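You operate a simulated robot arm through the tools that you are given. There is no shell and no other tool. Be economical: measure what you need, move in short steps, check, and stop when the job is done.

The job below is to be done with a simulated two-armed robot. You get a single attempt, and the scene is never put back.

## Task
Pick up the bottle labelled "mint" from the upper shelf of the open rack with one hand, pass it to the other hand and put it on the shelf under the drain board. Set down upright: bottle.

The check looks at the end state, three seconds after you hand in, the way a careful person would. Anything else that was tipped, shoved, dropped, spilled or broken makes it a failure.

## Robot
Two 7-joint arms with two-finger parallel grippers on one trunk, on a base that drives. Base frame: it is fixed to the floor where the robot stands at the start and does not move with it; the origin is under the middle of the robot, x ahead of it, y to its left, z up. Units: cm, degrees, N and s.
The left shoulder is at the start at [5, 17.7, 120.4], the right one opposite. With the tool pointing down near the work surface each hand reaches from about 10 to 56 cm from the robot's upright axis, wherever it stands, measured 20 degrees to its own side. Places, roughly: shelf under the drain board [-80, 230, 30]. Payload 3.43 kg a hand.
The TCP of each hand is the grasp point between the finger pads, 3.4 cm short of the fingertips. In the tool frame z runs along the fingers and y along their closing line. The gripper opens to 12.8 cm. The fingers are 2.4 cm wide and 1.2 cm thick; the gripper's body (4.8 by 13 cm) begins 9.6 cm behind the TCP.
Orientation is that of the tool frame in the base frame, as a unit quaternion [w, x, y, z]. With the fingers straight down and closing along the base's y, the tool's x points along the base's -x, its y along +y and its z along -z.

## Interface
- The arms move only by the tool apply_moves. It takes "left_increments", "right_increments" or both (then of equal length, played together; a hand with none holds still); each is a list of rows, each a list of 7 numbers: the shift along the base's x, y, z in cm, then the turn, a rotation vector about the base's x, y, z in degrees, then the opening in per cent of the stroke, from 0 (shut) to 100 (fully open). In form: [[dx, dy, dz, rx, ry, rz, hand], ...]. A call has 1 to 8 rows; each row shifts and turns the commanded pose from where the row before left it. Each row takes 0.2 s and may step no farther than 5 cm and 8.6 degrees from the row before; otherwise, or with a gripper value out of range, the whole call is refused. Where a pose cannot be reached the arm comes as near as it can. A force on the tool above 40 N (or 10 N above the force at the start of the call, whichever is more), or a blocked arm, ends the call early, and 0.2 s more pass. Each finger travels about 10.8 cm/s and halts on what it meets, pressing with about 39 N; the grip force reading is that of the motor and also rises with nothing between the fingers. The clock runs only during rows and for 0.2 s after the last one: add rows that do not move to give the fingers time. The reply holds the time, the measured pose of the TCP, the force on the tool along the base axes, the opening and the grip force, in the units named above and with some noise, with the torque about the TCP (base axes, N m) and any sound that the robot's microphone picked up.
- Cameras (640 x 400 px; columns grow to the right, rows downward): "scene" is now at [16.02, 1, 137.16]; the picture's right is [0.09, -1.00, 0.00], its down [-0.53, -0.05, -0.85] and it looks along [0.85, 0.08, -0.53] (base axes); focal length 214 px, centre (320, 200). "left" rides on the left gripper at [7.6, 1.1, -16] in its tool frame; the picture's right is [-0.15, 0.99, 0.00], its down [-0.88, -0.13, -0.46] and it looks along [-0.45, -0.07, 0.89] (tool axes); focal length 234 px, centre (320, 200). "right" rides on the right gripper at [7.6, -1.1, -16] in its tool frame; the picture's right is [0.15, 0.99, 0.00], its down [-0.88, 0.13, -0.46] and it looks along [-0.45, 0.07, 0.89] (tool axes); focal length 234 px, centre (320, 200). There is no depth. A picture from a camera that has moved, and an enlarged one, comes with that camera's place and axes in the base frame and with its lens.
- snapshot(camera): a new picture of that camera. No time passes.
- move_column(by): slides the trunk up (or, below 0, down) by that many cm; the arms and the scene camera ride with it, the base frame stays. It gives what a move gives, with no picture.
- base_move(legs): drives the robot by 1 to 6 legs, each [ahead, turn to the left] in cm and degrees, along the robot's own axes; the way and the turn of a leg run together, so that a leg with both is an arc; at most 150 cm and 180 degrees a leg. The arms and the cameras ride along, it lands a little off, and it stops where it bumps. It gives what a move gives.
- pan_tilt(pan, tilt): turns the head with the scene camera to pan (to the left, within 80 degrees either way) and tilt (down, from -29 to 69), counted from straight ahead of the robot. It gives what a move gives.
- enlarge(camera, box): a new picture of the part [left, top, right, bottom] of that camera's present view, enlarged. No time passes.
- job_done(): hands the job in; it is judged then, once.

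Go step by step. Nothing tells you exact positions but the pictures and the camera data: compare them with the known pose of the tool, close in by small moves and look again before you grip or let go. The budget is 120 turns and 92 pictures, counting those below and the enlarged ones. Unless the task says otherwise, let go and move clear before handing in, and close with one line.

The tools are called by a JSON object that holds its "method" and its "body". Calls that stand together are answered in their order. apply_moves: Moves the arms, as the interface text tells. Its arguments: {"type":"object","properties":{"left_increments":{"type":"array"},"right_increments":{"type":"array"}},"required":[]} The other tools are called the same way: move_column (by) slides the trunk up or down; base_move (legs) drives the base; pan_tilt (pan, tilt) turns the head that bears the scene camera; snapshot (camera) takes a picture; enlarge (camera, box) takes an enlarged picture of a part of a camera's view; job_done () hands the job in.

At the start:

```text
time: 0.0
left_tcp_pos: [31.58, 19.93, 100.02]
left_tool_rot: [-0.001, -0.001, 1.0, -0.001]
left_ft_force: [0.4, -0.2, 0.4]
left_moment: [-0.03, 0.01, 0.02]
left_width: 12.8
left_grip_force: 0.1
right_tcp_pos: [29.29, -8.48, 100.01]
right_tool_rot: [0.0, -0.001, 1.0, 0.0]
right_ft_force: [0.2, -0.7, 0.5]
right_moment: [-0.01, -0.03, 0.01]
right_width: 12.78
right_grip_force: 0.0
trunk travel left (down, up): [-37.5, 2.6]
robot x, y, heading: [0.08, 0.33, 0.1]
head pan, tilt: [5.3, 31.9]
```

scene: 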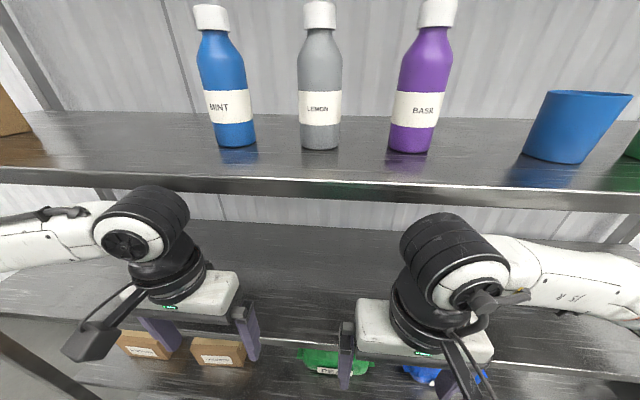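
right: 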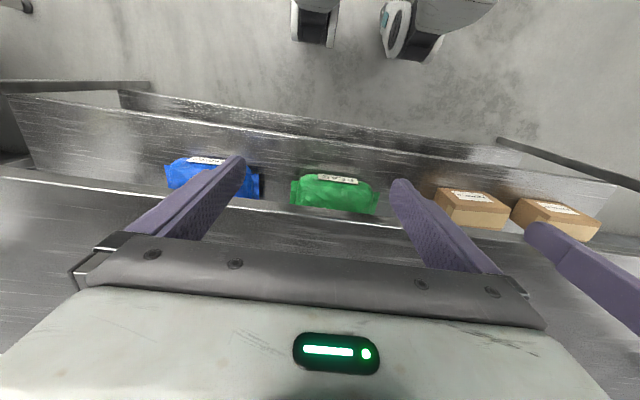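
left: 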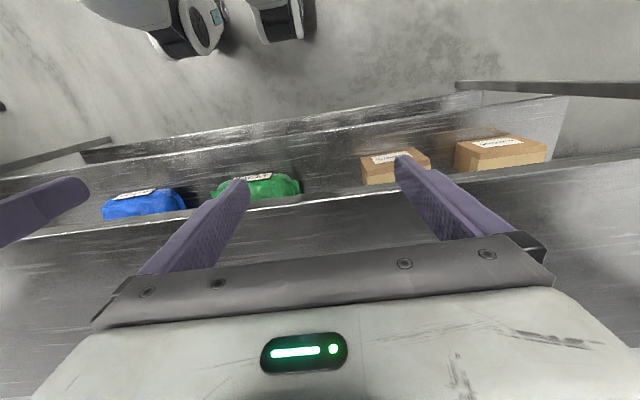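

The mint bottle stands on the upper shelf, ahead and to the left, and I estimate x≈60–65, y≈25 with the shelf at z≈122. I'll turn the head to measure it better and to look at the destination.

{"method": "pan_tilt", "body": {"pan": 15, "tilt": 12}}

{"method": "snapshot", "body": {"camera": "scene"}}

{"method": "pan_tilt", "body": {"pan": 80, "tilt": 25}}

{"method": "snapshot", "body": {"camera": "scene"}}

```text
time: 0.8
left_tcp_pos: [31.61, 19.86, 99.97]
left_tool_rot: [0.0, 0.0, 1.0, 0.0]
left_ft_force: [0.6, -1.1, 0.2]
left_moment: [-0.03, -0.02, -0.02]
left_width: 12.81
left_grip_force: 0.1
right_tcp_pos: [29.38, -8.47, 99.97]
right_tool_rot: [0.0, 0.0, 1.0, 0.0]
right_ft_force: [0.8, 0.1, 0.7]
right_moment: [-0.01, 0.01, 0.02]
right_width: 12.79
right_grip_force: 0.0
trunk travel left (down, up): [-37.5, 2.6]
robot x, y, heading: [-0.0, 0.24, 0.1]
head pan, tilt: [15.0, 12.0]
```

```text
88 pictures are left
camera scene: at [16.1, 2.59, 140.36], right [0.26, -0.97, 0.0], down [-0.2, -0.05, -0.98], along [0.94, 0.25, -0.21], focal length 214 px, centre (320, 200)
```

scene: 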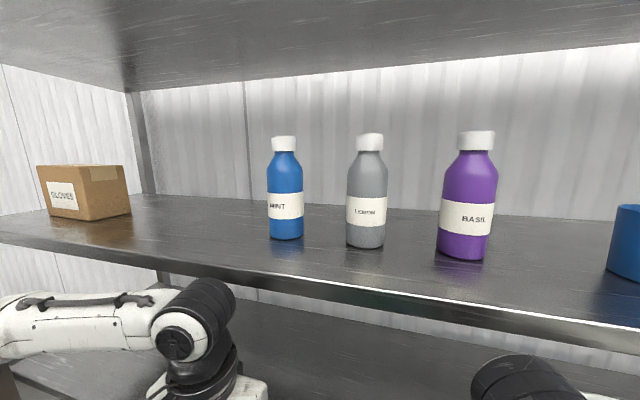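

```text
time: 2.2
left_tcp_pos: [31.46, 19.8, 100.1]
left_tool_rot: [0.0, -0.001, 1.0, 0.0]
left_ft_force: [-0.1, 0.4, -0.1]
left_moment: [0.01, 0.05, -0.02]
left_width: 12.78
left_grip_force: 0.1
right_tcp_pos: [29.27, -8.55, 99.98]
right_tool_rot: [0.0, -0.001, 1.0, 0.0]
right_ft_force: [-0.2, -0.4, 0.9]
right_moment: [0.04, 0.05, 0.0]
right_width: 12.78
right_grip_force: 0.0
trunk travel left (down, up): [-37.5, 2.6]
robot x, y, heading: [0.05, -0.42, -0.3]
head pan, tilt: [80.0, 25.0]
```

```text
87 pictures are left
camera scene: at [8.7, 9.25, 138.26], right [0.98, -0.17, 0.0], down [-0.07, -0.42, -0.91], along [0.16, 0.89, -0.42], focal length 214 px, centre (320, 200)
```

scene: 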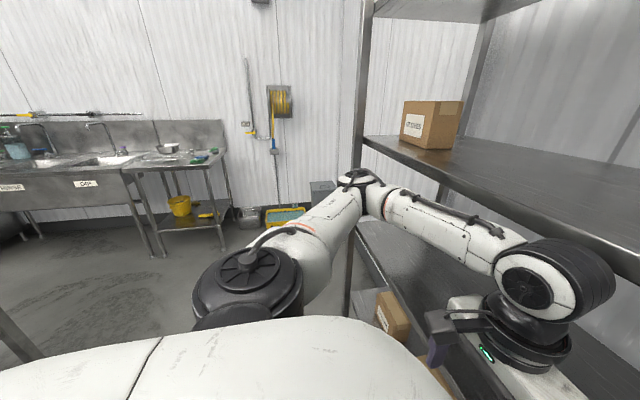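

The destination seems to be the low steel shelf under the drain board at the left wall. I'll back off for a longer baseline and more room to turn the wrists.

{"method": "base_move", "body": {"legs": [[-30, 0]]}}

{"method": "pan_tilt", "body": {"pan": 10, "tilt": 20}}

{"method": "snapshot", "body": {"camera": "scene"}}

```text
time: 4.3
left_tcp_pos: [0.79, 19.94, 100.03]
left_tool_rot: [0.0, -0.001, 1.0, -0.001]
left_ft_force: [0.0, 0.2, -0.3]
left_moment: [-0.03, -0.01, -0.01]
left_width: 12.82
left_grip_force: 0.0
right_tcp_pos: [-1.47, -8.52, 99.94]
right_tool_rot: [0.0, 0.0, 1.0, 0.0]
right_ft_force: [-0.1, 0.6, -0.1]
right_moment: [-0.01, -0.02, 0.02]
right_width: 12.76
right_grip_force: 0.1
trunk travel left (down, up): [-37.5, 2.6]
robot x, y, heading: [-30.44, 0.16, -0.2]
head pan, tilt: [80.0, 25.0]
```

```text
time: 5.7
left_tcp_pos: [0.85, 19.95, 100.04]
left_tool_rot: [0.0, 0.0, 1.0, -0.001]
left_ft_force: [-1.2, -0.3, -0.5]
left_moment: [-0.01, 0.03, 0.01]
left_width: 12.79
left_grip_force: 0.0
right_tcp_pos: [-1.48, -8.59, 99.95]
right_tool_rot: [0.001, 0.0, 1.0, 0.0]
right_ft_force: [-0.2, -0.4, -0.2]
right_moment: [0.04, -0.01, 0.0]
right_width: 12.82
right_grip_force: 0.1
trunk travel left (down, up): [-37.5, 2.6]
robot x, y, heading: [-31.03, 0.2, -0.1]
head pan, tilt: [10.0, 20.0]
```

```text
86 pictures are left
camera scene: at [-14.43, 1.8, 139.07], right [0.17, -0.98, 0.0], down [-0.34, -0.06, -0.94], along [0.93, 0.16, -0.34], focal length 214 px, centre (320, 200)
```

scene: 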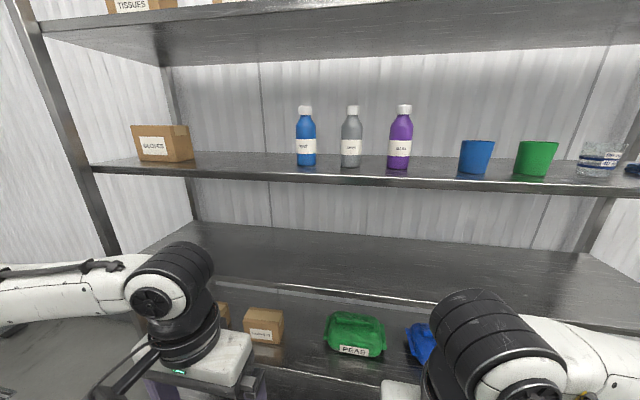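

Triangulating puts the mint bottle's centre at about x=48, y=16. Its base is at z≈127, it is about 16.5 cm tall and 5.5 cm wide, and the shelf edge is at x≈33. I'll turn the left hand forward, tilted 25° down, and raise it clear of the rack.

{"method": "move_column", "body": {"by": 2.5}}

{"method": "apply_moves", "body": {"left_increments": [[2, 0, 3.6, 0, -8.1, 0, 75], [2, 0, 3.6, 0, -8.1, 0, 75], [2, 0, 3.6, 0, -8.1, 0, 75], [2, 0, 3.6, 0, -8.1, 0, 75], [2, 0, 3.6, 0, -8.1, 0, 75], [2, 0, 3.6, 0, -8.1, 0, 75], [2, 0, 3.6, 0, -8.1, 0, 75], [2, 0, 3.6, 0, -8.1, 0, 75]]}}

{"method": "snapshot", "body": {"camera": "scene"}}

{"method": "snapshot", "body": {"camera": "left"}}

```text
time: 6.4
left_tcp_pos: [0.86, 19.88, 102.49]
left_tool_rot: [0.0, -0.001, 1.0, -0.001]
left_ft_force: [0.7, -0.2, -1.1]
left_moment: [0.01, -0.01, 0.0]
left_width: 12.79
left_grip_force: 0.0
right_tcp_pos: [-1.44, -8.49, 102.39]
right_tool_rot: [0.0, 0.0, 1.0, 0.0]
right_ft_force: [0.3, 0.2, -0.8]
right_moment: [0.0, -0.03, -0.06]
right_width: 12.83
right_grip_force: 0.1
trunk travel left (down, up): [-40.0, 0.1]
robot x, y, heading: [-30.64, 0.2, 0.4]
head pan, tilt: [10.0, 20.0]
```

```text
time: 8.2
left_tcp_pos: [16.89, 19.87, 131.09]
left_tool_rot: [0.537, 0.0, 0.844, -0.001]
left_ft_force: [0.7, -0.2, 0.4]
left_moment: [-0.02, 0.02, 0.0]
left_width: 9.62
left_grip_force: 0.2
right_tcp_pos: [-1.38, -8.52, 102.46]
right_tool_rot: [0.0, 0.0, 1.0, 0.0]
right_ft_force: [-0.2, -0.3, -0.1]
right_moment: [-0.01, -0.02, -0.02]
right_width: 12.8
right_grip_force: 0.0
trunk travel left (down, up): [-40.0, 0.1]
robot x, y, heading: [-30.93, -0.19, 0.0]
head pan, tilt: [10.0, 20.0]
```

```text
85 pictures are left
camera scene: at [-14.4, 1.78, 141.56], right [0.17, -0.98, 0.0], down [-0.34, -0.06, -0.94], along [0.93, 0.16, -0.34], focal length 214 px, centre (320, 200)
```

scene: 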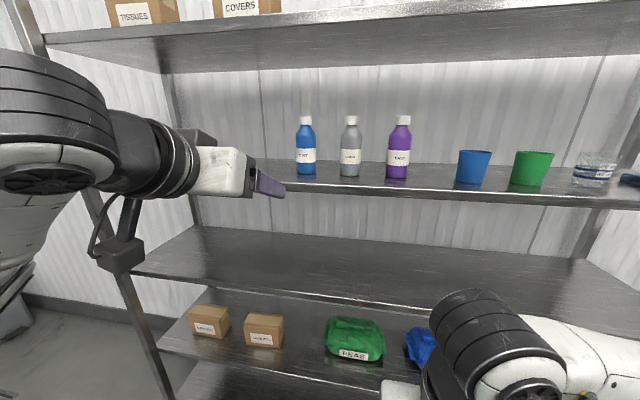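

```text
84 pictures are left
camera left: at [-0.77, 20.89, 130.98], right [0.06, 0.99, 0.13], down [-0.04, -0.13, 0.99], along [1.0, -0.07, 0.03], focal length 234 px, centre (320, 200)
```

left: 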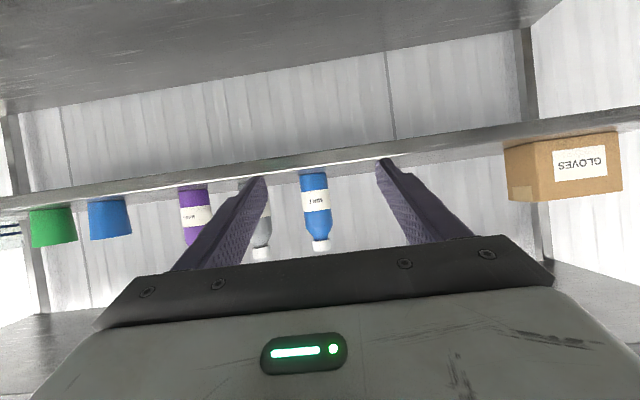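

The bottle's y comes out at about 16.5. I'll align the left hand, tilt it slightly more so the camera box clears the shelf, and drive closer.

{"method": "apply_moves", "body": {"left_increments": [[0, -1.7, 0.7, 0, 0, 0, 75], [0, -1.6, 0.7, 0, 6, 0, 75]]}}

{"method": "base_move", "body": {"legs": [[22, 0]]}}

{"method": "snapshot", "body": {"camera": "left"}}

{"method": "snapshot", "body": {"camera": "scene"}}

```text
time: 8.8
left_tcp_pos: [16.92, 16.55, 132.6]
left_tool_rot: [0.49, -0.001, 0.871, 0.0]
left_ft_force: [0.5, 0.1, -0.4]
left_moment: [0.02, 0.01, 0.02]
left_width: 9.6
left_grip_force: 0.1
right_tcp_pos: [-1.34, -8.58, 102.52]
right_tool_rot: [0.0, -0.001, 1.0, 0.0]
right_ft_force: [0.2, -0.4, 0.2]
right_moment: [-0.03, -0.04, -0.01]
right_width: 12.77
right_grip_force: 0.1
trunk travel left (down, up): [-40.0, 0.1]
robot x, y, heading: [-30.54, 0.34, -0.0]
head pan, tilt: [10.0, 20.0]
```

```text
time: 10.5
left_tcp_pos: [38.76, 16.41, 132.61]
left_tool_rot: [0.491, 0.0, 0.871, -0.002]
left_ft_force: [0.4, -0.2, 1.0]
left_moment: [0.02, 0.03, 0.02]
left_width: 9.57
left_grip_force: 0.0
right_tcp_pos: [20.25, -8.56, 102.48]
right_tool_rot: [-0.001, 0.001, 1.0, 0.0]
right_ft_force: [0.8, 0.2, -0.2]
right_moment: [-0.03, 0.03, 0.01]
right_width: 12.8
right_grip_force: 0.0
trunk travel left (down, up): [-40.0, 0.1]
robot x, y, heading: [-8.7, 0.22, 0.0]
head pan, tilt: [10.0, 20.0]
```

```text
83 pictures are left
camera left: at [21.1, 17.57, 134.33], right [0.08, 0.99, 0.12], down [0.07, -0.13, 0.99], along [0.99, -0.07, -0.08], focal length 234 px, centre (320, 200)
```

left: 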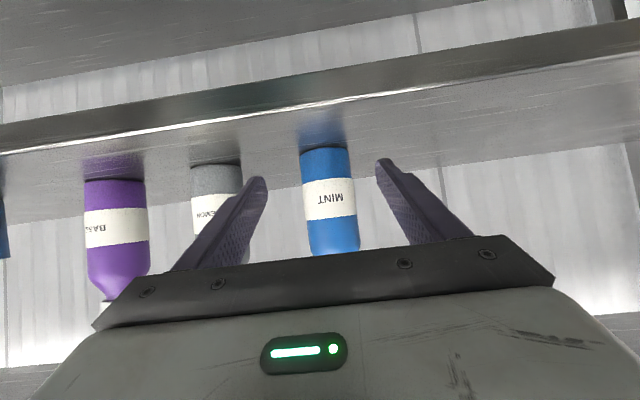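

```text
82 pictures are left
camera scene: at [7.38, 1.76, 141.55], right [0.17, -0.98, 0.0], down [-0.34, -0.06, -0.94], along [0.93, 0.16, -0.34], focal length 214 px, centre (320, 200)
```

scene: 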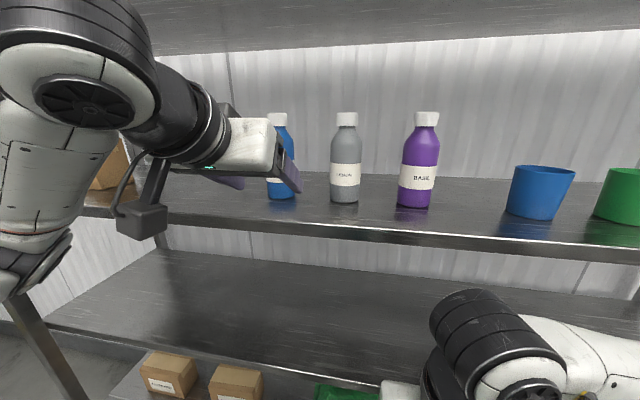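

The bottle's front is at x≈45.1 and its axis at about (47.8, 16.9), so it sits between the fingers. I'll slide in.

{"method": "apply_moves", "body": {"left_increments": [[2.2, 0.4, -0.5, 0, 0, 0, 75], [2.2, 0, -0.5, 0, 0, 0, 75], [2.2, 0, 0, 0, 0, 0, 75], [2.2, 0, 0, 0, 0, 0, 75]]}}

{"method": "snapshot", "body": {"camera": "left"}}

{"method": "pan_tilt", "body": {"pan": 20, "tilt": 20}}

{"method": "snapshot", "body": {"camera": "scene"}}

```text
time: 11.5
left_tcp_pos: [47.46, 16.74, 131.5]
left_tool_rot: [0.491, 0.001, 0.871, -0.001]
left_ft_force: [-0.1, -0.6, -0.3]
left_moment: [0.0, 0.0, -0.02]
left_width: 9.6
left_grip_force: 0.1
right_tcp_pos: [20.29, -8.63, 102.58]
right_tool_rot: [0.001, 0.001, 1.0, 0.0]
right_ft_force: [-0.5, -0.2, 0.4]
right_moment: [-0.01, 0.01, 0.02]
right_width: 12.82
right_grip_force: 0.1
trunk travel left (down, up): [-40.0, 0.1]
robot x, y, heading: [-8.84, 0.09, -0.0]
head pan, tilt: [10.0, 20.0]
```

```text
81 pictures are left
camera left: at [29.89, 18.02, 133.27], right [0.08, 0.99, 0.12], down [0.07, -0.13, 0.99], along [0.99, -0.07, -0.08], focal length 234 px, centre (320, 200)
```

left: 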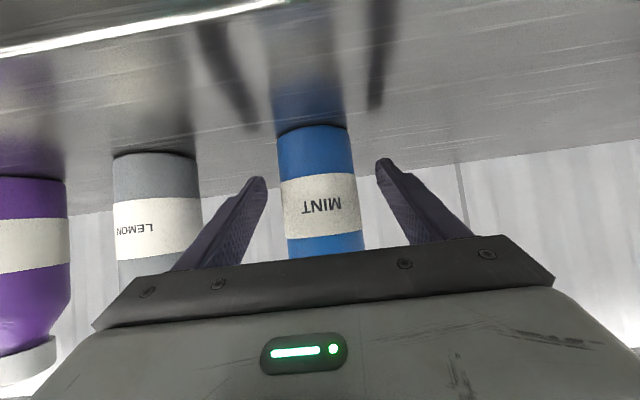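

```text
time: 12.2
left_tcp_pos: [47.5, 16.98, 131.49]
left_tool_rot: [0.491, 0.0, 0.871, 0.0]
left_ft_force: [0.1, -0.6, 0.3]
left_moment: [-0.03, 0.01, -0.03]
left_width: 9.59
left_grip_force: 0.0
right_tcp_pos: [20.27, -8.46, 102.55]
right_tool_rot: [0.001, 0.0, 1.0, 0.0]
right_ft_force: [-0.1, 0.2, 0.3]
right_moment: [0.03, -0.01, 0.0]
right_width: 12.79
right_grip_force: 0.0
trunk travel left (down, up): [-40.0, 0.1]
robot x, y, heading: [-8.67, 0.44, -0.2]
head pan, tilt: [20.0, 20.0]
```

```text
80 pictures are left
camera scene: at [6.88, 3.33, 141.57], right [0.34, -0.94, 0.0], down [-0.32, -0.12, -0.94], along [0.88, 0.32, -0.34], focal length 214 px, centre (320, 200)
```

scene: 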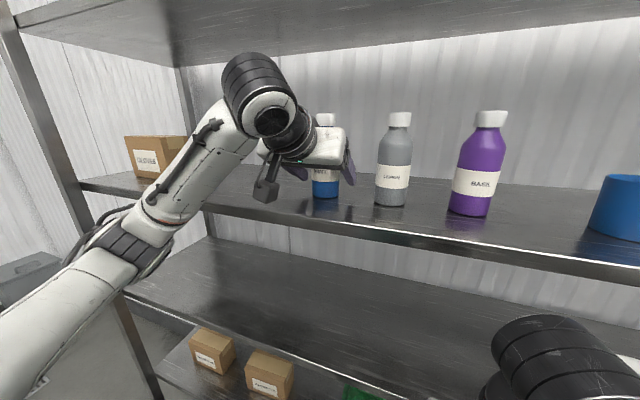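

The bottle is centred between the fingers, so I'll close the left hand.

{"method": "apply_moves", "body": {"left_increments": [[0, 0, 0, 0, 0, 0, 60], [0, 0, 0, 0, 0, 0, 45], [0, 0, 0, 0, 0, 0, 20], [0, 0, 0, 0, 0, 0, 20], [0, 0, 0, 0, 0, 0, 20]]}}

{"method": "snapshot", "body": {"camera": "left"}}

```text
time: 13.4
left_tcp_pos: [47.53, 16.89, 131.45]
left_tool_rot: [0.491, -0.001, 0.871, 0.0]
left_ft_force: [-0.2, -0.4, 0.7]
left_moment: [0.19, -0.06, 0.02]
left_width: 5.67
left_grip_force: 39.6
right_tcp_pos: [20.24, -8.6, 102.59]
right_tool_rot: [0.0, 0.001, 1.0, 0.001]
right_ft_force: [-0.5, 0.4, -0.8]
right_moment: [-0.01, -0.02, 0.05]
right_width: 12.79
right_grip_force: 0.0
trunk travel left (down, up): [-40.0, 0.1]
robot x, y, heading: [-9.22, -0.2, -0.0]
head pan, tilt: [20.0, 20.0]
```

```text
79 pictures are left
camera left: at [29.84, 18.03, 133.28], right [0.08, 0.99, 0.12], down [0.07, -0.13, 0.99], along [0.99, -0.07, -0.08], focal length 234 px, centre (320, 200)
```

left: 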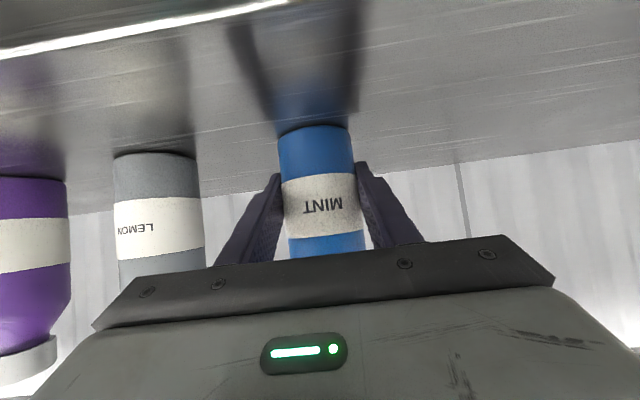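

Gripped at 5.67 cm width. I'll lift the bottle 5 cm and back the base away.

{"method": "apply_moves", "body": {"left_increments": [[0, 0, 1, 0, 0, 0, 20], [0, 0, 1.5, 0, 0, 0, 20], [0, 0, 1.5, 0, 0, 0, 20], [0, 0, 1, 0, 0, 0, 20]]}}

{"method": "base_move", "body": {"legs": [[-45, 0]]}}

{"method": "pan_tilt", "body": {"pan": 15, "tilt": 25}}

{"method": "snapshot", "body": {"camera": "scene"}}

```text
time: 14.4
left_tcp_pos: [47.48, 16.89, 136.61]
left_tool_rot: [0.491, 0.0, 0.871, -0.001]
left_ft_force: [0.4, -0.2, -2.4]
left_moment: [0.0, 0.03, 0.01]
left_width: 5.66
left_grip_force: 39.1
right_tcp_pos: [20.27, -8.42, 102.49]
right_tool_rot: [0.0, 0.0, 1.0, 0.0]
right_ft_force: [-0.4, -0.4, -0.7]
right_moment: [-0.02, -0.01, 0.01]
right_width: 12.8
right_grip_force: 0.1
trunk travel left (down, up): [-40.0, 0.1]
robot x, y, heading: [-8.57, -0.05, 0.0]
head pan, tilt: [20.0, 20.0]
```

```text
time: 17.1
left_tcp_pos: [3.26, 16.84, 136.6]
left_tool_rot: [0.49, 0.0, 0.871, -0.001]
left_ft_force: [0.0, -0.2, -3.2]
left_moment: [0.02, 0.0, -0.02]
left_width: 5.64
left_grip_force: 38.9
right_tcp_pos: [-24.02, -8.44, 102.6]
right_tool_rot: [0.0, -0.001, 1.0, -0.001]
right_ft_force: [-0.4, -0.2, -0.1]
right_moment: [0.0, 0.02, 0.0]
right_width: 12.78
right_grip_force: 0.1
trunk travel left (down, up): [-40.0, 0.1]
robot x, y, heading: [-53.16, 0.14, -0.1]
head pan, tilt: [20.0, 20.0]
```

```text
time: 17.7
left_tcp_pos: [3.36, 16.89, 136.52]
left_tool_rot: [0.49, 0.0, 0.872, -0.001]
left_ft_force: [0.3, -0.1, -4.7]
left_moment: [0.01, 0.02, -0.02]
left_width: 5.67
left_grip_force: 38.8
right_tcp_pos: [-23.97, -8.48, 102.5]
right_tool_rot: [0.001, 0.0, 1.0, -0.001]
right_ft_force: [-0.6, 0.4, 0.7]
right_moment: [0.0, -0.02, 0.01]
right_width: 12.81
right_grip_force: 0.0
trunk travel left (down, up): [-40.0, 0.1]
robot x, y, heading: [-52.82, -0.24, 0.0]
head pan, tilt: [15.0, 25.0]
```

```text
78 pictures are left
camera scene: at [-37.26, 2.59, 140.75], right [0.26, -0.97, 0.0], down [-0.41, -0.11, -0.91], along [0.88, 0.23, -0.42], focal length 214 px, centre (320, 200)
```

scene: 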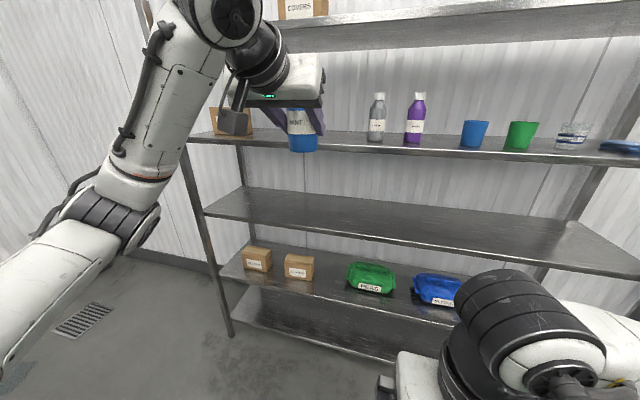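

The bottle is out of the rack and held. For the handover the hands will face each other in front of the robot, with the right gripping the upper body. First I'll swing the right hand aside and pitch it forward.

{"method": "apply_moves", "body": {"right_increments": [[1.6, -3.2, 1.8, 0, -8.5, 0, 100], [1.6, -3.2, 1.8, 0, -8.5, 0, 100], [1.6, -3.2, 1.8, 0, -8.5, 0, 100], [1.6, -3.2, 1.8, 0, -8.5, 0, 100], [1.6, -3.2, 1.8, 0, -8.5, 0, 100], [1.6, -3.2, 1.8, 0, -8.5, 0, 100], [1.6, -3.2, 1.8, 0, -8.5, 0, 100], [1.6, -3.2, 1.8, 0, -8.5, 0, 100]]}}

{"method": "apply_moves", "body": {"left_increments": [[-1.6, -1.6, -2.7, 0, 0, -8, 20], [-1.6, -1.6, -2.7, 0, 0, -8, 20], [-1.6, -1.6, -2.7, 0, 0, -8, 20], [-1.6, -1.6, -2.7, 0, 0, -8, 20], [-1.6, -1.6, -2.7, 0, 0, -8, 20], [-1.6, -1.6, -2.7, 0, 0, -8, 20], [-1.6, -1.6, -2.7, 0, 0, -8, 20], [-1.6, -1.6, -2.7, 0, 0, -8, 20]]}}

{"method": "pan_tilt", "body": {"pan": 0, "tilt": 30}}

{"method": "snapshot", "body": {"camera": "scene"}}

```text
time: 19.5
left_tcp_pos: [3.12, 16.87, 136.68]
left_tool_rot: [0.491, 0.001, 0.871, -0.002]
left_ft_force: [0.1, -0.1, -3.3]
left_moment: [0.03, 0.04, -0.04]
left_width: 5.68
left_grip_force: 38.7
right_tcp_pos: [-5.56, -33.45, 119.14]
right_tool_rot: [0.56, 0.0, 0.829, -0.001]
right_ft_force: [0.0, 0.6, -0.4]
right_moment: [-0.01, 0.02, -0.01]
right_width: 12.82
right_grip_force: 0.0
right hand out of reach, approached as far as the arm can: row 3, 4, 5, 6
trunk travel left (down, up): [-40.0, 0.1]
robot x, y, heading: [-53.29, 0.06, -0.1]
head pan, tilt: [15.0, 25.0]
```

```text
time: 21.3
left_tcp_pos: [-9.68, 3.98, 114.96]
left_tool_rot: [0.416, 0.463, 0.738, -0.262]
left_ft_force: [0.7, -1.0, -3.1]
left_moment: [0.04, 0.02, -0.01]
left_width: 5.69
left_grip_force: 39.3
right_tcp_pos: [-5.46, -33.44, 119.21]
right_tool_rot: [0.559, 0.001, 0.829, -0.001]
right_ft_force: [-0.5, -0.2, 0.5]
right_moment: [0.0, -0.01, 0.0]
right_width: 12.79
right_grip_force: 0.0
trunk travel left (down, up): [-40.0, 0.1]
robot x, y, heading: [-53.62, 0.16, -0.2]
head pan, tilt: [15.0, 25.0]
```

```text
time: 22.1
left_tcp_pos: [-9.73, 4.11, 114.98]
left_tool_rot: [0.416, 0.461, 0.739, -0.261]
left_ft_force: [-0.2, 1.0, -3.0]
left_moment: [0.01, -0.01, -0.01]
left_width: 5.65
left_grip_force: 38.8
right_tcp_pos: [-5.53, -33.26, 118.93]
right_tool_rot: [0.559, 0.0, 0.829, 0.001]
right_ft_force: [0.0, 0.0, 0.4]
right_moment: [0.01, 0.01, 0.03]
right_width: 12.8
right_grip_force: 0.1
trunk travel left (down, up): [-40.0, 0.1]
robot x, y, heading: [-53.44, 0.11, -0.2]
head pan, tilt: [0.0, 30.0]
```

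```text
77 pictures are left
camera scene: at [-37.13, 0.21, 139.96], right [0.0, -1.0, 0.0], down [-0.5, 0.0, -0.87], along [0.87, 0.0, -0.5], focal length 214 px, centre (320, 200)
```

scene: 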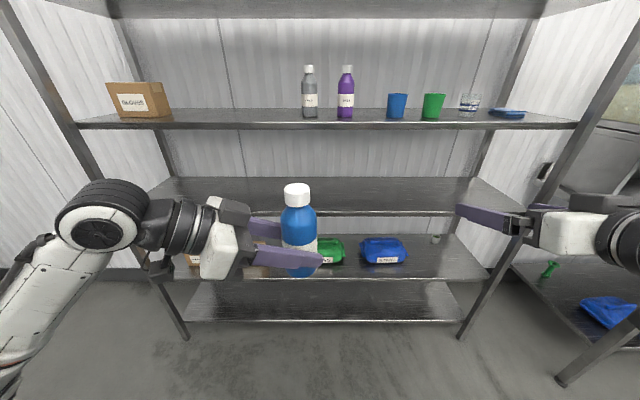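

The bottle hangs upright and steady. I'll zoom in to find the usable grip heights.

{"method": "enlarge", "body": {"camera": "scene", "box": [220, 170, 380, 290]}}

```text
3.33 times, centred on (300, 230) of scene
camera zoom: at [-37.13, 0.21, 139.96], right [0.0, -1.0, 0.0], down [-0.5, 0.0, -0.87], along [0.87, 0.0, -0.5], focal length 715 px, centre (387, 100)
```

zoom: 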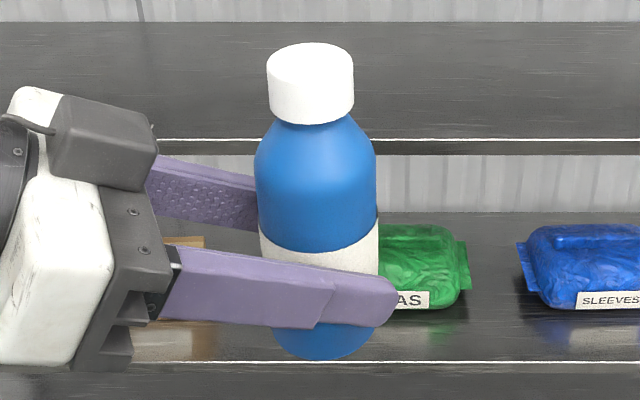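

The base is at z≈110.9, the body's straight part ends at z≈121, and the label tops out at z≈117. The right hand will grip at z≈119.6 with a small tilt, facing the left hand, so I'm bringing it to a standoff.

{"method": "apply_moves", "body": {"right_increments": [[0, 0, 0, 0, -6, 0, 80], [0, 0, 0.4, 0, -6, 0, 80], [-0.6, 2.2, 0, 0, 0, 8, 80], [-0.6, 2.2, 0, 0, 0, 8, 80], [-0.6, 2.2, 0, 0, 0, 8, 80], [-0.6, 2.2, 0, 0, 0, 8, 80], [-0.6, 2.2, 0, 0, 0, 8, 80], [-0.6, 2.2, 0, 0, 0, 8, 80]], "left_increments": [[0, 0, 0, 0, 0, -1.5, 20], [0, 0, 0, 0, 0, -1.5, 20], [0, 0, 0, 0, 0, -1.5, 20], [0, 0, 0, 0, 0, -1.5, 20], [0, 0, 0, 0, 0, -1.5, 20], [0, 0, 0, 0, 0, -1.5, 20], [0, 0, 0, 0, 0, -1.5, 20], [0, 0, 0, 0, 0, -1.5, 20]]}}

{"method": "apply_moves", "body": {"right_increments": [[-0.7, 2.6, 0.1, 0, 0, 8, 80], [-0.7, 2.6, 0.1, 0, 0, 8, 80], [-0.7, 2.6, 0.1, 0, 0, 8, 80], [-0.7, 2.6, 0.1, 0, 0, 8, 80]]}}

{"method": "snapshot", "body": {"camera": "scene"}}

{"method": "snapshot", "body": {"camera": "right"}}

```text
time: 23.9
left_tcp_pos: [-9.6, 4.21, 114.99]
left_tool_rot: [0.386, 0.536, 0.687, -0.304]
left_ft_force: [0.0, 0.5, -3.7]
left_moment: [0.01, -0.01, 0.0]
left_width: 5.65
left_grip_force: 38.4
right_tcp_pos: [-8.14, -20.94, 119.19]
right_tool_rot: [0.587, -0.312, 0.7, 0.262]
right_ft_force: [0.4, -0.1, 1.2]
right_moment: [-0.04, -0.02, -0.01]
right_width: 10.22
right_grip_force: 0.1
right hand out of reach, approached as far as the arm can: row 1, 2
trunk travel left (down, up): [-40.0, 0.1]
robot x, y, heading: [-53.36, 0.36, -0.3]
head pan, tilt: [0.0, 30.0]
```

```text
time: 24.9
left_tcp_pos: [-9.45, 4.18, 115.08]
left_tool_rot: [0.386, 0.537, 0.686, -0.303]
left_ft_force: [0.5, 0.9, -3.3]
left_moment: [0.01, 0.06, -0.02]
left_width: 5.68
left_grip_force: 38.7
right_tcp_pos: [-11.07, -10.35, 119.63]
right_tool_rot: [0.492, -0.492, 0.587, 0.414]
right_ft_force: [-0.2, -0.2, 0.2]
right_moment: [-0.02, 0.01, 0.02]
right_width: 10.25
right_grip_force: 0.0
trunk travel left (down, up): [-40.0, 0.1]
robot x, y, heading: [-53.12, 0.29, 0.1]
head pan, tilt: [0.0, 30.0]
```

```text
75 pictures are left
camera scene: at [-37.07, 0.26, 139.94], right [0.0, -1.0, 0.0], down [-0.5, 0.0, -0.87], along [0.87, 0.0, -0.5], focal length 214 px, centre (320, 200)
```

scene: 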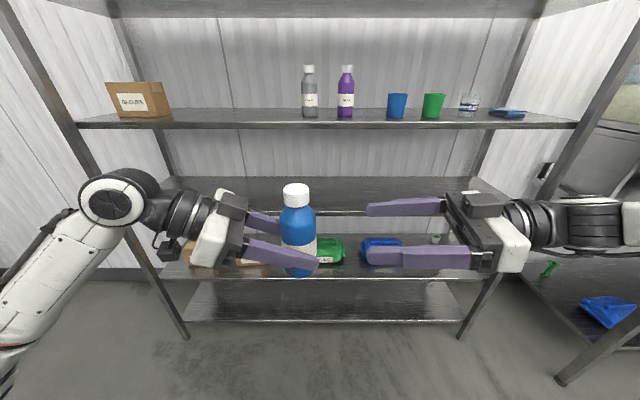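

```text
74 pictures are left
camera right: at [-12.79, -27.42, 114.93], right [-0.98, 0.15, -0.14], down [-0.18, -0.27, 0.95], along [0.1, 0.95, 0.29], focal length 234 px, centre (320, 200)
```

right: 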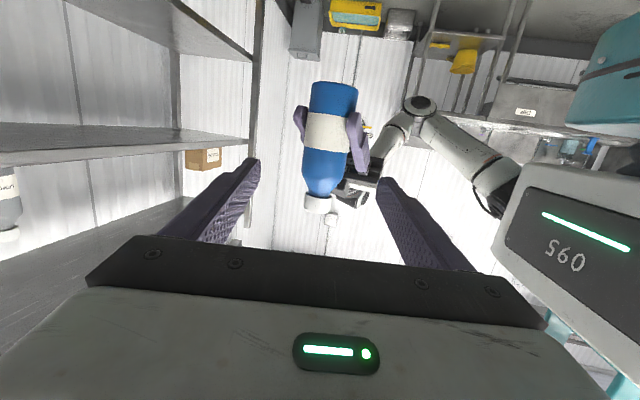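

The right hand lines up with the bottle axis at about (-9.3, 3.4), so I'm closing in to enclose the upper body.

{"method": "apply_moves", "body": {"right_increments": [[0.4, 3.05, 0, 0, 0, 0, 80], [0.4, 3.05, 0, 0, 0, 0, 80], [0.4, 3.05, 0, 0, 0, 0, 80], [0.4, 3.05, 0, 0, 0, 0, 80]]}}

{"method": "enlarge", "body": {"camera": "scene", "box": [220, 170, 380, 290]}}

{"method": "snapshot", "body": {"camera": "right"}}

```text
time: 25.9
left_tcp_pos: [-9.45, 4.36, 114.87]
left_tool_rot: [0.385, 0.536, 0.688, -0.302]
left_ft_force: [2.8, 11.0, -5.2]
left_moment: [-0.38, -0.1, -0.53]
left_width: 5.64
left_grip_force: 38.6
right_tcp_pos: [-9.24, 1.78, 119.7]
right_tool_rot: [0.493, -0.491, 0.588, 0.413]
right_ft_force: [-1.1, -9.3, 2.8]
right_moment: [-0.12, 0.16, 0.59]
right_width: 10.18
right_grip_force: 0.0
trunk travel left (down, up): [-40.0, 0.1]
robot x, y, heading: [-53.04, 0.25, 0.2]
head pan, tilt: [0.0, 30.0]
```

```text
3.33 times, centred on (300, 230) of scene
camera zoom: at [-37.1, 0.26, 139.95], right [0.0, -1.0, 0.0], down [-0.5, 0.0, -0.87], along [0.87, 0.0, -0.5], focal length 715 px, centre (387, 100)
```

zoom: 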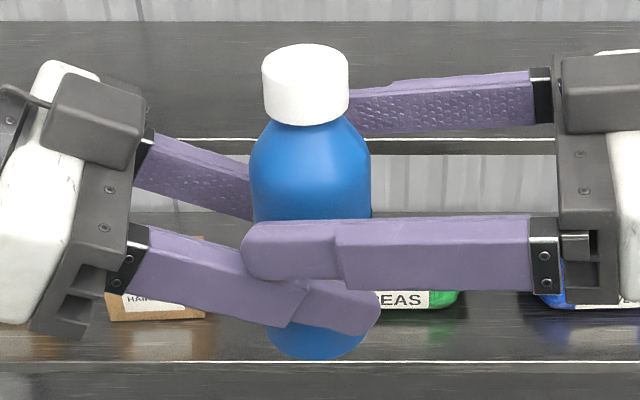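

```text
72 pictures are left
camera right: at [-11.04, -15.25, 115.08], right [-0.98, 0.15, -0.14], down [-0.18, -0.27, 0.95], along [0.1, 0.95, 0.29], focal length 234 px, centre (320, 200)
```

right: 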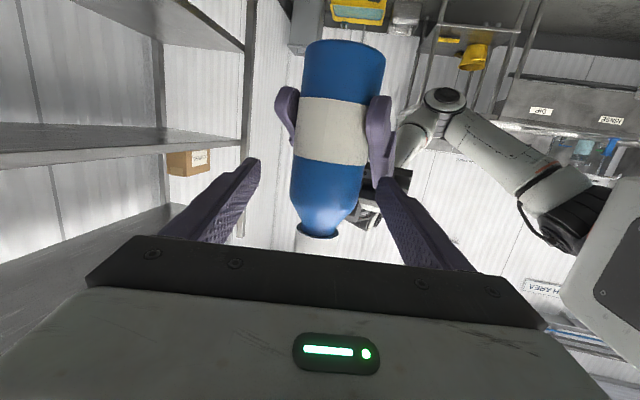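

The two near fingers touch lightly, with the right tip against the left finger's thicker part. I'll back off slightly and rise 0.8 cm.

{"method": "apply_moves", "body": {"right_increments": [[-0.15, -0.9, 0.2, 0, 0, 0, 80], [-0.1, 0, 0.6, 0, 0, 0, 80], [0, 0.5, 0, 0, 0, 0, 80]]}}

{"method": "enlarge", "body": {"camera": "scene", "box": [220, 170, 380, 290]}}

```text
time: 26.7
left_tcp_pos: [-9.57, 4.09, 114.93]
left_tool_rot: [0.386, 0.536, 0.687, -0.304]
left_ft_force: [0.1, 0.7, -3.0]
left_moment: [0.03, 0.01, -0.01]
left_width: 5.62
left_grip_force: 39.1
right_tcp_pos: [-9.72, 1.38, 120.62]
right_tool_rot: [0.492, -0.492, 0.587, 0.414]
right_ft_force: [-0.1, 0.2, 0.3]
right_moment: [-0.03, 0.01, 0.03]
right_width: 10.24
right_grip_force: 0.2
trunk travel left (down, up): [-40.0, 0.1]
robot x, y, heading: [-53.21, 0.05, 0.1]
head pan, tilt: [0.0, 30.0]
```

```text
3.33 times, centred on (300, 230) of scene
camera zoom: at [-37.11, 0.21, 139.95], right [0.0, -1.0, 0.0], down [-0.5, 0.0, -0.87], along [0.87, 0.0, -0.5], focal length 715 px, centre (387, 100)
```

zoom: 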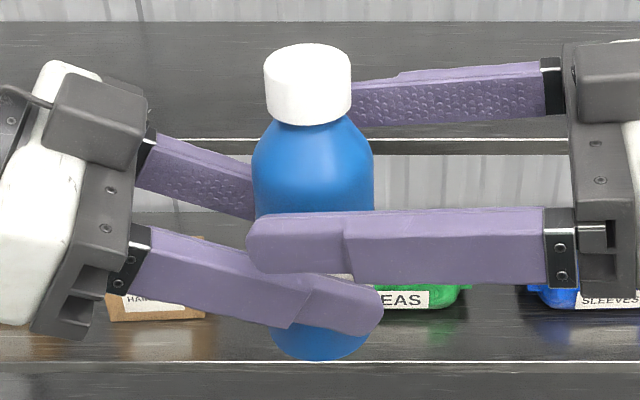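

The contact is gone and the bottle is centred in the right hand, so I'm closing it gradually.

{"method": "apply_moves", "body": {"right_increments": [[0, 0, 0, 0, 0, 0, 65], [0, 0, 0, 0, 0, 0, 52], [0, 0, 0, 0, 0, 0, 40], [0, 0, 0, 0, 0, 0, 20], [0, 0, 0, 0, 0, 0, 20]]}}

{"method": "enlarge", "body": {"camera": "scene", "box": [220, 170, 380, 290]}}

{"method": "snapshot", "body": {"camera": "right"}}

```text
time: 27.9
left_tcp_pos: [-9.54, 4.18, 114.99]
left_tool_rot: [0.387, 0.536, 0.687, -0.303]
left_ft_force: [4.6, -2.6, -2.4]
left_moment: [0.1, 0.09, 0.04]
left_width: 5.63
left_grip_force: 39.4
right_tcp_pos: [-9.74, 1.4, 120.64]
right_tool_rot: [0.491, -0.493, 0.587, 0.414]
right_ft_force: [-5.2, 3.0, -0.5]
right_moment: [0.07, 0.17, 0.08]
right_width: 5.62
right_grip_force: 39.1
trunk travel left (down, up): [-40.0, 0.1]
robot x, y, heading: [-53.11, 0.04, 0.2]
head pan, tilt: [0.0, 30.0]
```

```text
3.33 times, centred on (300, 230) of scene
camera zoom: at [-37.12, 0.2, 139.96], right [0.0, -1.0, 0.0], down [-0.5, 0.0, -0.87], along [0.87, 0.0, -0.5], focal length 715 px, centre (387, 100)
```

zoom: 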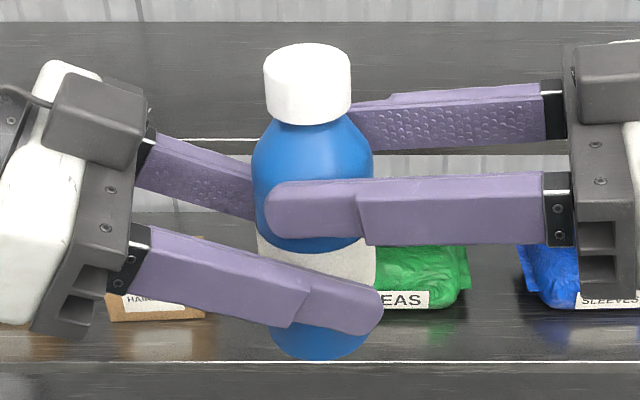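

```text
69 pictures are left
camera right: at [-11.55, -15.64, 115.89], right [-0.98, 0.15, -0.14], down [-0.18, -0.27, 0.95], along [0.1, 0.95, 0.29], focal length 234 px, centre (320, 200)
```

right: 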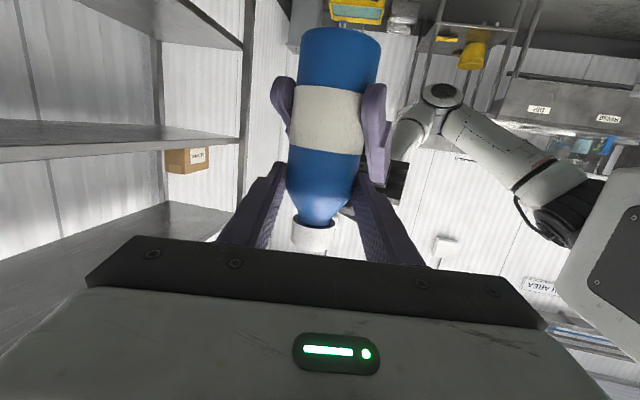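

Both hands hold the body. Now I'll open the left hand and withdraw it horizontally.

{"method": "apply_moves", "body": {"left_increments": [[0, 0, 0, 0, 0, 0, 50], [0, 0, 0, 0, 0, 0, 62], [0, 0, 0, 0, 0, 0, 72], [0, 0, 0, 0, 0, 0, 72]]}}

{"method": "enlarge", "body": {"camera": "scene", "box": [220, 170, 380, 290]}}

```text
time: 28.9
left_tcp_pos: [-9.56, 4.05, 115.0]
left_tool_rot: [0.386, 0.536, 0.687, -0.303]
left_ft_force: [-0.2, -0.4, 0.6]
left_moment: [0.02, 0.04, 0.0]
left_width: 9.21
left_grip_force: 0.1
right_tcp_pos: [-9.66, 1.32, 120.48]
right_tool_rot: [0.493, -0.492, 0.587, 0.413]
right_ft_force: [-0.5, -0.5, 1.0]
right_moment: [-0.07, 0.0, -0.04]
right_width: 5.63
right_grip_force: 39.0
trunk travel left (down, up): [-40.0, 0.1]
robot x, y, heading: [-53.25, -0.07, -0.1]
head pan, tilt: [0.0, 30.0]
```

```text
3.33 times, centred on (300, 230) of scene
camera zoom: at [-37.12, 0.2, 139.96], right [0.0, -1.0, 0.0], down [-0.5, 0.0, -0.87], along [0.87, 0.0, -0.5], focal length 715 px, centre (387, 100)
```

zoom: 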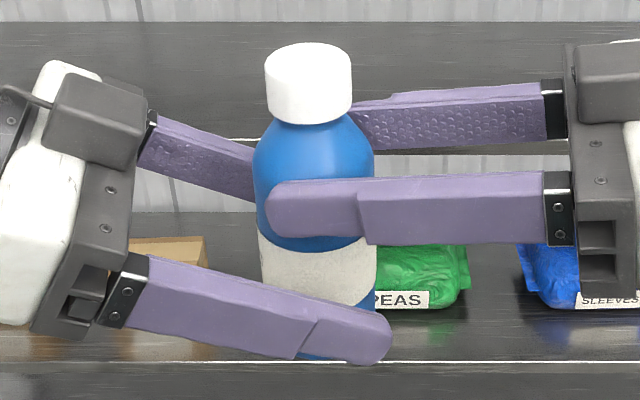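

{"method": "apply_moves", "body": {"left_increments": [[-0.5, 2, 0, 0, 0, 0, 72], [-0.7, 2.9, 0, 0, 0, 0, 72], [-0.8, 3.2, 0, 0, 0, 0, 72], [-0.8, 3.2, 0, 0, 0, 0, 72]]}}

{"method": "snapshot", "body": {"camera": "scene"}}

```text
time: 29.9
left_tcp_pos: [-12.3, 15.36, 114.95]
left_tool_rot: [0.386, 0.537, 0.686, -0.303]
left_ft_force: [0.3, 0.2, -0.3]
left_moment: [-0.03, 0.0, -0.04]
left_width: 9.23
left_grip_force: 0.1
right_tcp_pos: [-9.77, 1.28, 120.75]
right_tool_rot: [0.493, -0.491, 0.587, 0.413]
right_ft_force: [0.0, 0.6, 0.4]
right_moment: [-0.06, 0.01, 0.0]
right_width: 5.62
right_grip_force: 39.2
trunk travel left (down, up): [-40.0, 0.1]
robot x, y, heading: [-52.97, 0.08, -0.1]
head pan, tilt: [0.0, 30.0]
```

```text
67 pictures are left
camera scene: at [-37.15, 0.24, 139.96], right [0.0, -1.0, 0.0], down [-0.5, 0.0, -0.87], along [0.87, 0.0, -0.5], focal length 214 px, centre (320, 200)
```

scene: 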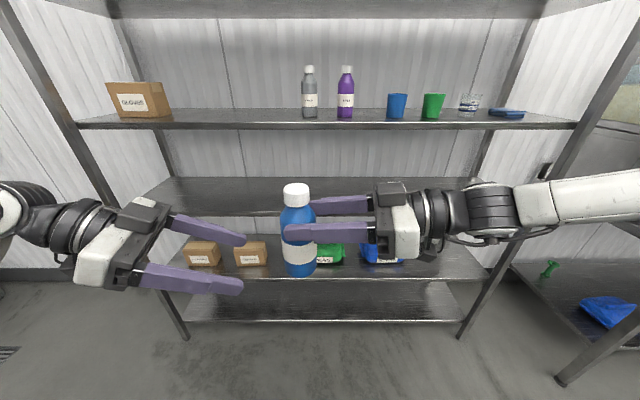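

Handover is done: the right hand holds the bottle upright. Next I'll look left to plan the route.

{"method": "pan_tilt", "body": {"pan": 80, "tilt": 20}}

{"method": "snapshot", "body": {"camera": "scene"}}

```text
time: 31.4
left_tcp_pos: [-12.37, 15.3, 114.98]
left_tool_rot: [0.386, 0.536, 0.687, -0.303]
left_ft_force: [1.1, 0.3, -0.4]
left_moment: [0.01, -0.01, 0.01]
left_width: 9.23
left_grip_force: 0.1
right_tcp_pos: [-9.72, 1.3, 120.57]
right_tool_rot: [0.492, -0.492, 0.587, 0.414]
right_ft_force: [0.0, 0.2, -0.5]
right_moment: [-0.05, 0.0, -0.02]
right_width: 5.6
right_grip_force: 39.0
trunk travel left (down, up): [-40.0, 0.1]
robot x, y, heading: [-53.3, -0.12, -0.0]
head pan, tilt: [80.0, 20.0]
```

```text
66 pictures are left
camera scene: at [-44.54, 9.38, 141.56], right [0.98, -0.18, 0.0], down [-0.06, -0.34, -0.94], along [0.16, 0.93, -0.34], focal length 214 px, centre (320, 200)
```

scene: 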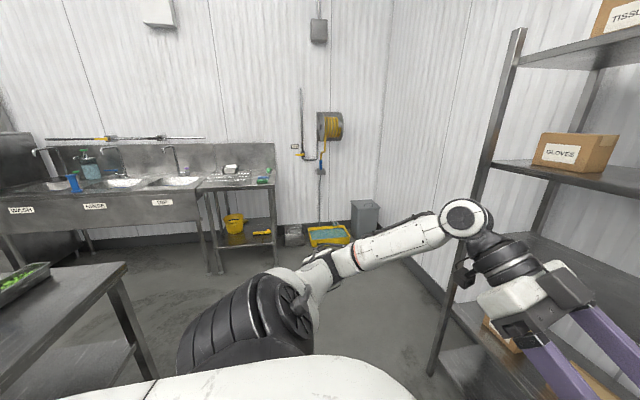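

The target shelf spans about x -114…-60 and y 200…250 at z≈30, with a bucket and a sponge on it. There is also a table at x<-105, y<90. I'll turn both hands forward for driving.

{"method": "apply_moves", "body": {"right_increments": [[0, -2, -0.5, 0, 0, -8, 20], [0, -2, -0.5, 0, 0, -8, 20], [0, -2, -0.5, 0, 0, -8, 20], [0, -2, -0.5, 0, 0, -8, 20], [0, -2, -0.5, 0, 0, -8, 20], [0, -2, -0.5, 0, 0, -8, 20], [0, -2, -0.5, 0, 0, -8, 20], [0, -2, -0.5, 0, 0, -8, 20]], "left_increments": [[0, 1, 0, 0, 0, 8, 72], [0, 1, 0, 0, 0, 8, 72], [0, 1, 0, 0, 0, 8, 72], [0, 1, 0, 0, 0, 8, 72], [0, 1, 0, 0, 0, 8, 72], [0, 1, 0, 0, 0, 8, 72], [0, 1, 0, 0, 0, 8, 72], [0, 1, 0, 0, 0, 8, 72]]}}

{"method": "apply_moves", "body": {"right_increments": [[0, -0.8, -1, 0, 0, -8, 20], [0, -0.8, -1, 0, 0, -8, 20]], "left_increments": [[0, 0, 0, 0, 0, 6, 72], [0, 0, 0, 0, 0, 6, 72]]}}

{"method": "pan_tilt", "body": {"pan": 0, "tilt": 35}}

{"method": "snapshot", "body": {"camera": "scene"}}

```text
time: 33.2
left_tcp_pos: [-7.0, 25.05, 116.21]
left_tool_rot: [0.487, 0.09, 0.867, -0.052]
left_ft_force: [0.5, 0.1, 0.8]
left_moment: [-0.03, 0.0, 0.03]
left_width: 9.21
left_grip_force: 0.0
left hand out of reach, approached as far as the arm can: row 5, 6, 7, 8
right_tcp_pos: [-5.9, -12.16, 118.18]
right_tool_rot: [0.596, -0.208, 0.757, 0.169]
right_ft_force: [0.1, -0.3, -0.1]
right_moment: [-0.04, 0.07, -0.01]
right_width: 5.6
right_grip_force: 38.6
right hand out of reach, approached as far as the arm can: row 2, 3, 4, 6, 7, 8
trunk travel left (down, up): [-40.0, 0.1]
robot x, y, heading: [-53.16, 0.19, 0.1]
head pan, tilt: [80.0, 20.0]
```

```text
time: 33.8
left_tcp_pos: [-6.05, 25.34, 116.48]
left_tool_rot: [0.49, -0.001, 0.872, -0.001]
left_ft_force: [0.7, -0.1, 0.3]
left_moment: [-0.01, 0.01, -0.02]
left_width: 9.22
left_grip_force: 0.1
left hand out of reach, approached as far as the arm can: row 1, 2
right_tcp_pos: [-3.88, -13.38, 118.36]
right_tool_rot: [0.614, -0.099, 0.779, 0.083]
right_ft_force: [1.7, -1.4, 0.4]
right_moment: [-0.03, 0.04, -0.02]
right_width: 5.62
right_grip_force: 38.9
right hand out of reach, approached as far as the arm can: row 1, 2
trunk travel left (down, up): [-40.0, 0.1]
robot x, y, heading: [-53.59, 0.09, -0.1]
head pan, tilt: [80.0, 20.0]
```

```text
time: 35.4
left_tcp_pos: [-6.24, 25.25, 116.56]
left_tool_rot: [0.49, 0.0, 0.872, -0.001]
left_ft_force: [-0.5, 0.2, -0.4]
left_moment: [0.02, -0.02, 0.01]
left_width: 9.23
left_grip_force: 0.1
right_tcp_pos: [-3.91, -13.4, 118.27]
right_tool_rot: [0.613, -0.101, 0.779, 0.084]
right_ft_force: [0.3, -1.0, 0.1]
right_moment: [-0.02, 0.07, 0.0]
right_width: 5.63
right_grip_force: 39.1
trunk travel left (down, up): [-40.0, 0.1]
robot x, y, heading: [-53.16, 0.07, -0.1]
head pan, tilt: [0.0, 35.0]
```

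```text
65 pictures are left
camera scene: at [-37.36, 0.2, 139.18], right [0.0, -1.0, 0.0], down [-0.57, 0.0, -0.82], along [0.82, 0.0, -0.57], focal length 214 px, centre (320, 200)
```

scene: 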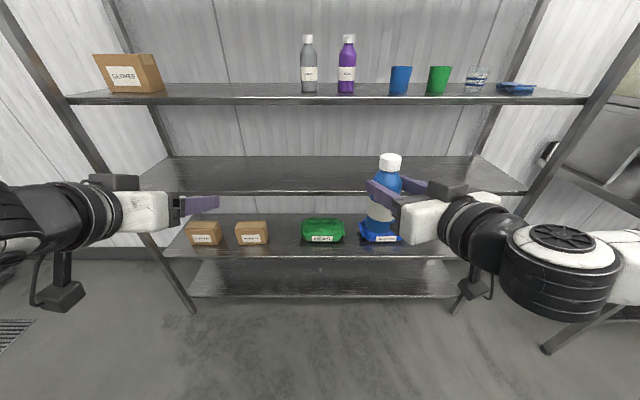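

Both hands point forward and the bottle is upright. I'll turn left 90° and advance to y≈90.

{"method": "base_move", "body": {"legs": [[0, 90], [80, 0]]}}

{"method": "pan_tilt", "body": {"pan": 15, "tilt": 30}}

{"method": "snapshot", "body": {"camera": "scene"}}

```text
time: 43.5
left_tcp_pos: [-79.14, 127.1, 116.53]
left_tool_rot: [-0.347, 0.618, -0.614, -0.347]
left_ft_force: [-0.2, -0.1, 0.4]
left_moment: [0.03, 0.01, -0.01]
left_width: 9.21
left_grip_force: 0.1
right_tcp_pos: [-40.43, 129.42, 118.46]
right_tool_rot: [-0.373, 0.623, -0.478, -0.494]
right_ft_force: [-0.1, -0.3, -0.4]
right_moment: [-0.03, -0.02, -0.03]
right_width: 5.62
right_grip_force: 38.8
trunk travel left (down, up): [-40.0, 0.1]
robot x, y, heading: [-53.1, 80.14, 90.4]
head pan, tilt: [0.0, 35.0]
```

```text
time: 44.3
left_tcp_pos: [-79.06, 126.86, 116.62]
left_tool_rot: [-0.347, 0.618, -0.615, -0.346]
left_ft_force: [0.8, 0.0, 0.1]
left_moment: [0.03, -0.02, 0.01]
left_width: 9.21
left_grip_force: 0.1
right_tcp_pos: [-40.25, 129.43, 118.41]
right_tool_rot: [-0.374, 0.623, -0.479, -0.493]
right_ft_force: [-0.2, 0.4, 0.0]
right_moment: [-0.02, -0.05, 0.02]
right_width: 5.59
right_grip_force: 39.2
trunk travel left (down, up): [-40.0, 0.1]
robot x, y, heading: [-53.65, 79.96, 90.0]
head pan, tilt: [15.0, 30.0]
```

```text
64 pictures are left
camera scene: at [-55.78, 95.94, 139.95], right [0.96, 0.26, 0.0], down [0.13, -0.48, -0.87], along [-0.23, 0.84, -0.5], focal length 214 px, centre (320, 200)
```

scene: 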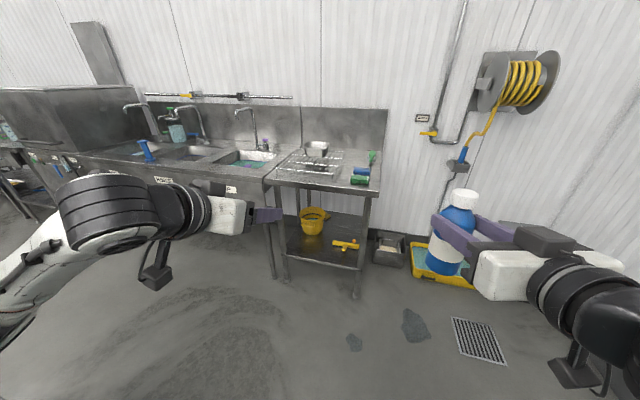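

The shelf's front edge is at y≈197 and the drain board's at z≈88. I'll zoom in on what's on the shelf.

{"method": "enlarge", "body": {"camera": "scene", "box": [260, 190, 400, 300]}}

```text
3.64 times, centred on (330, 245) of scene
camera zoom: at [-55.78, 95.94, 139.95], right [0.96, 0.26, 0.0], down [0.13, -0.48, -0.87], along [-0.23, 0.84, -0.5], focal length 780 px, centre (284, 36)
```

zoom: 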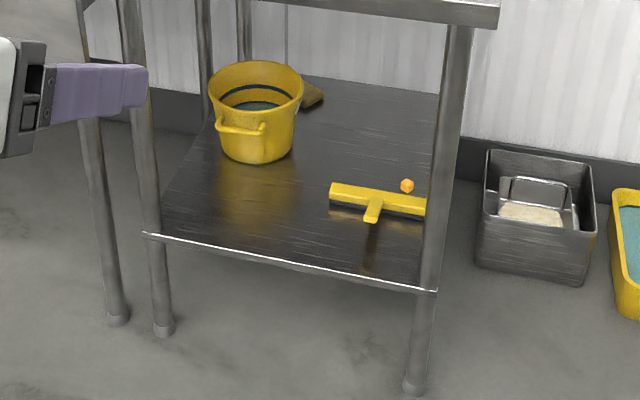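

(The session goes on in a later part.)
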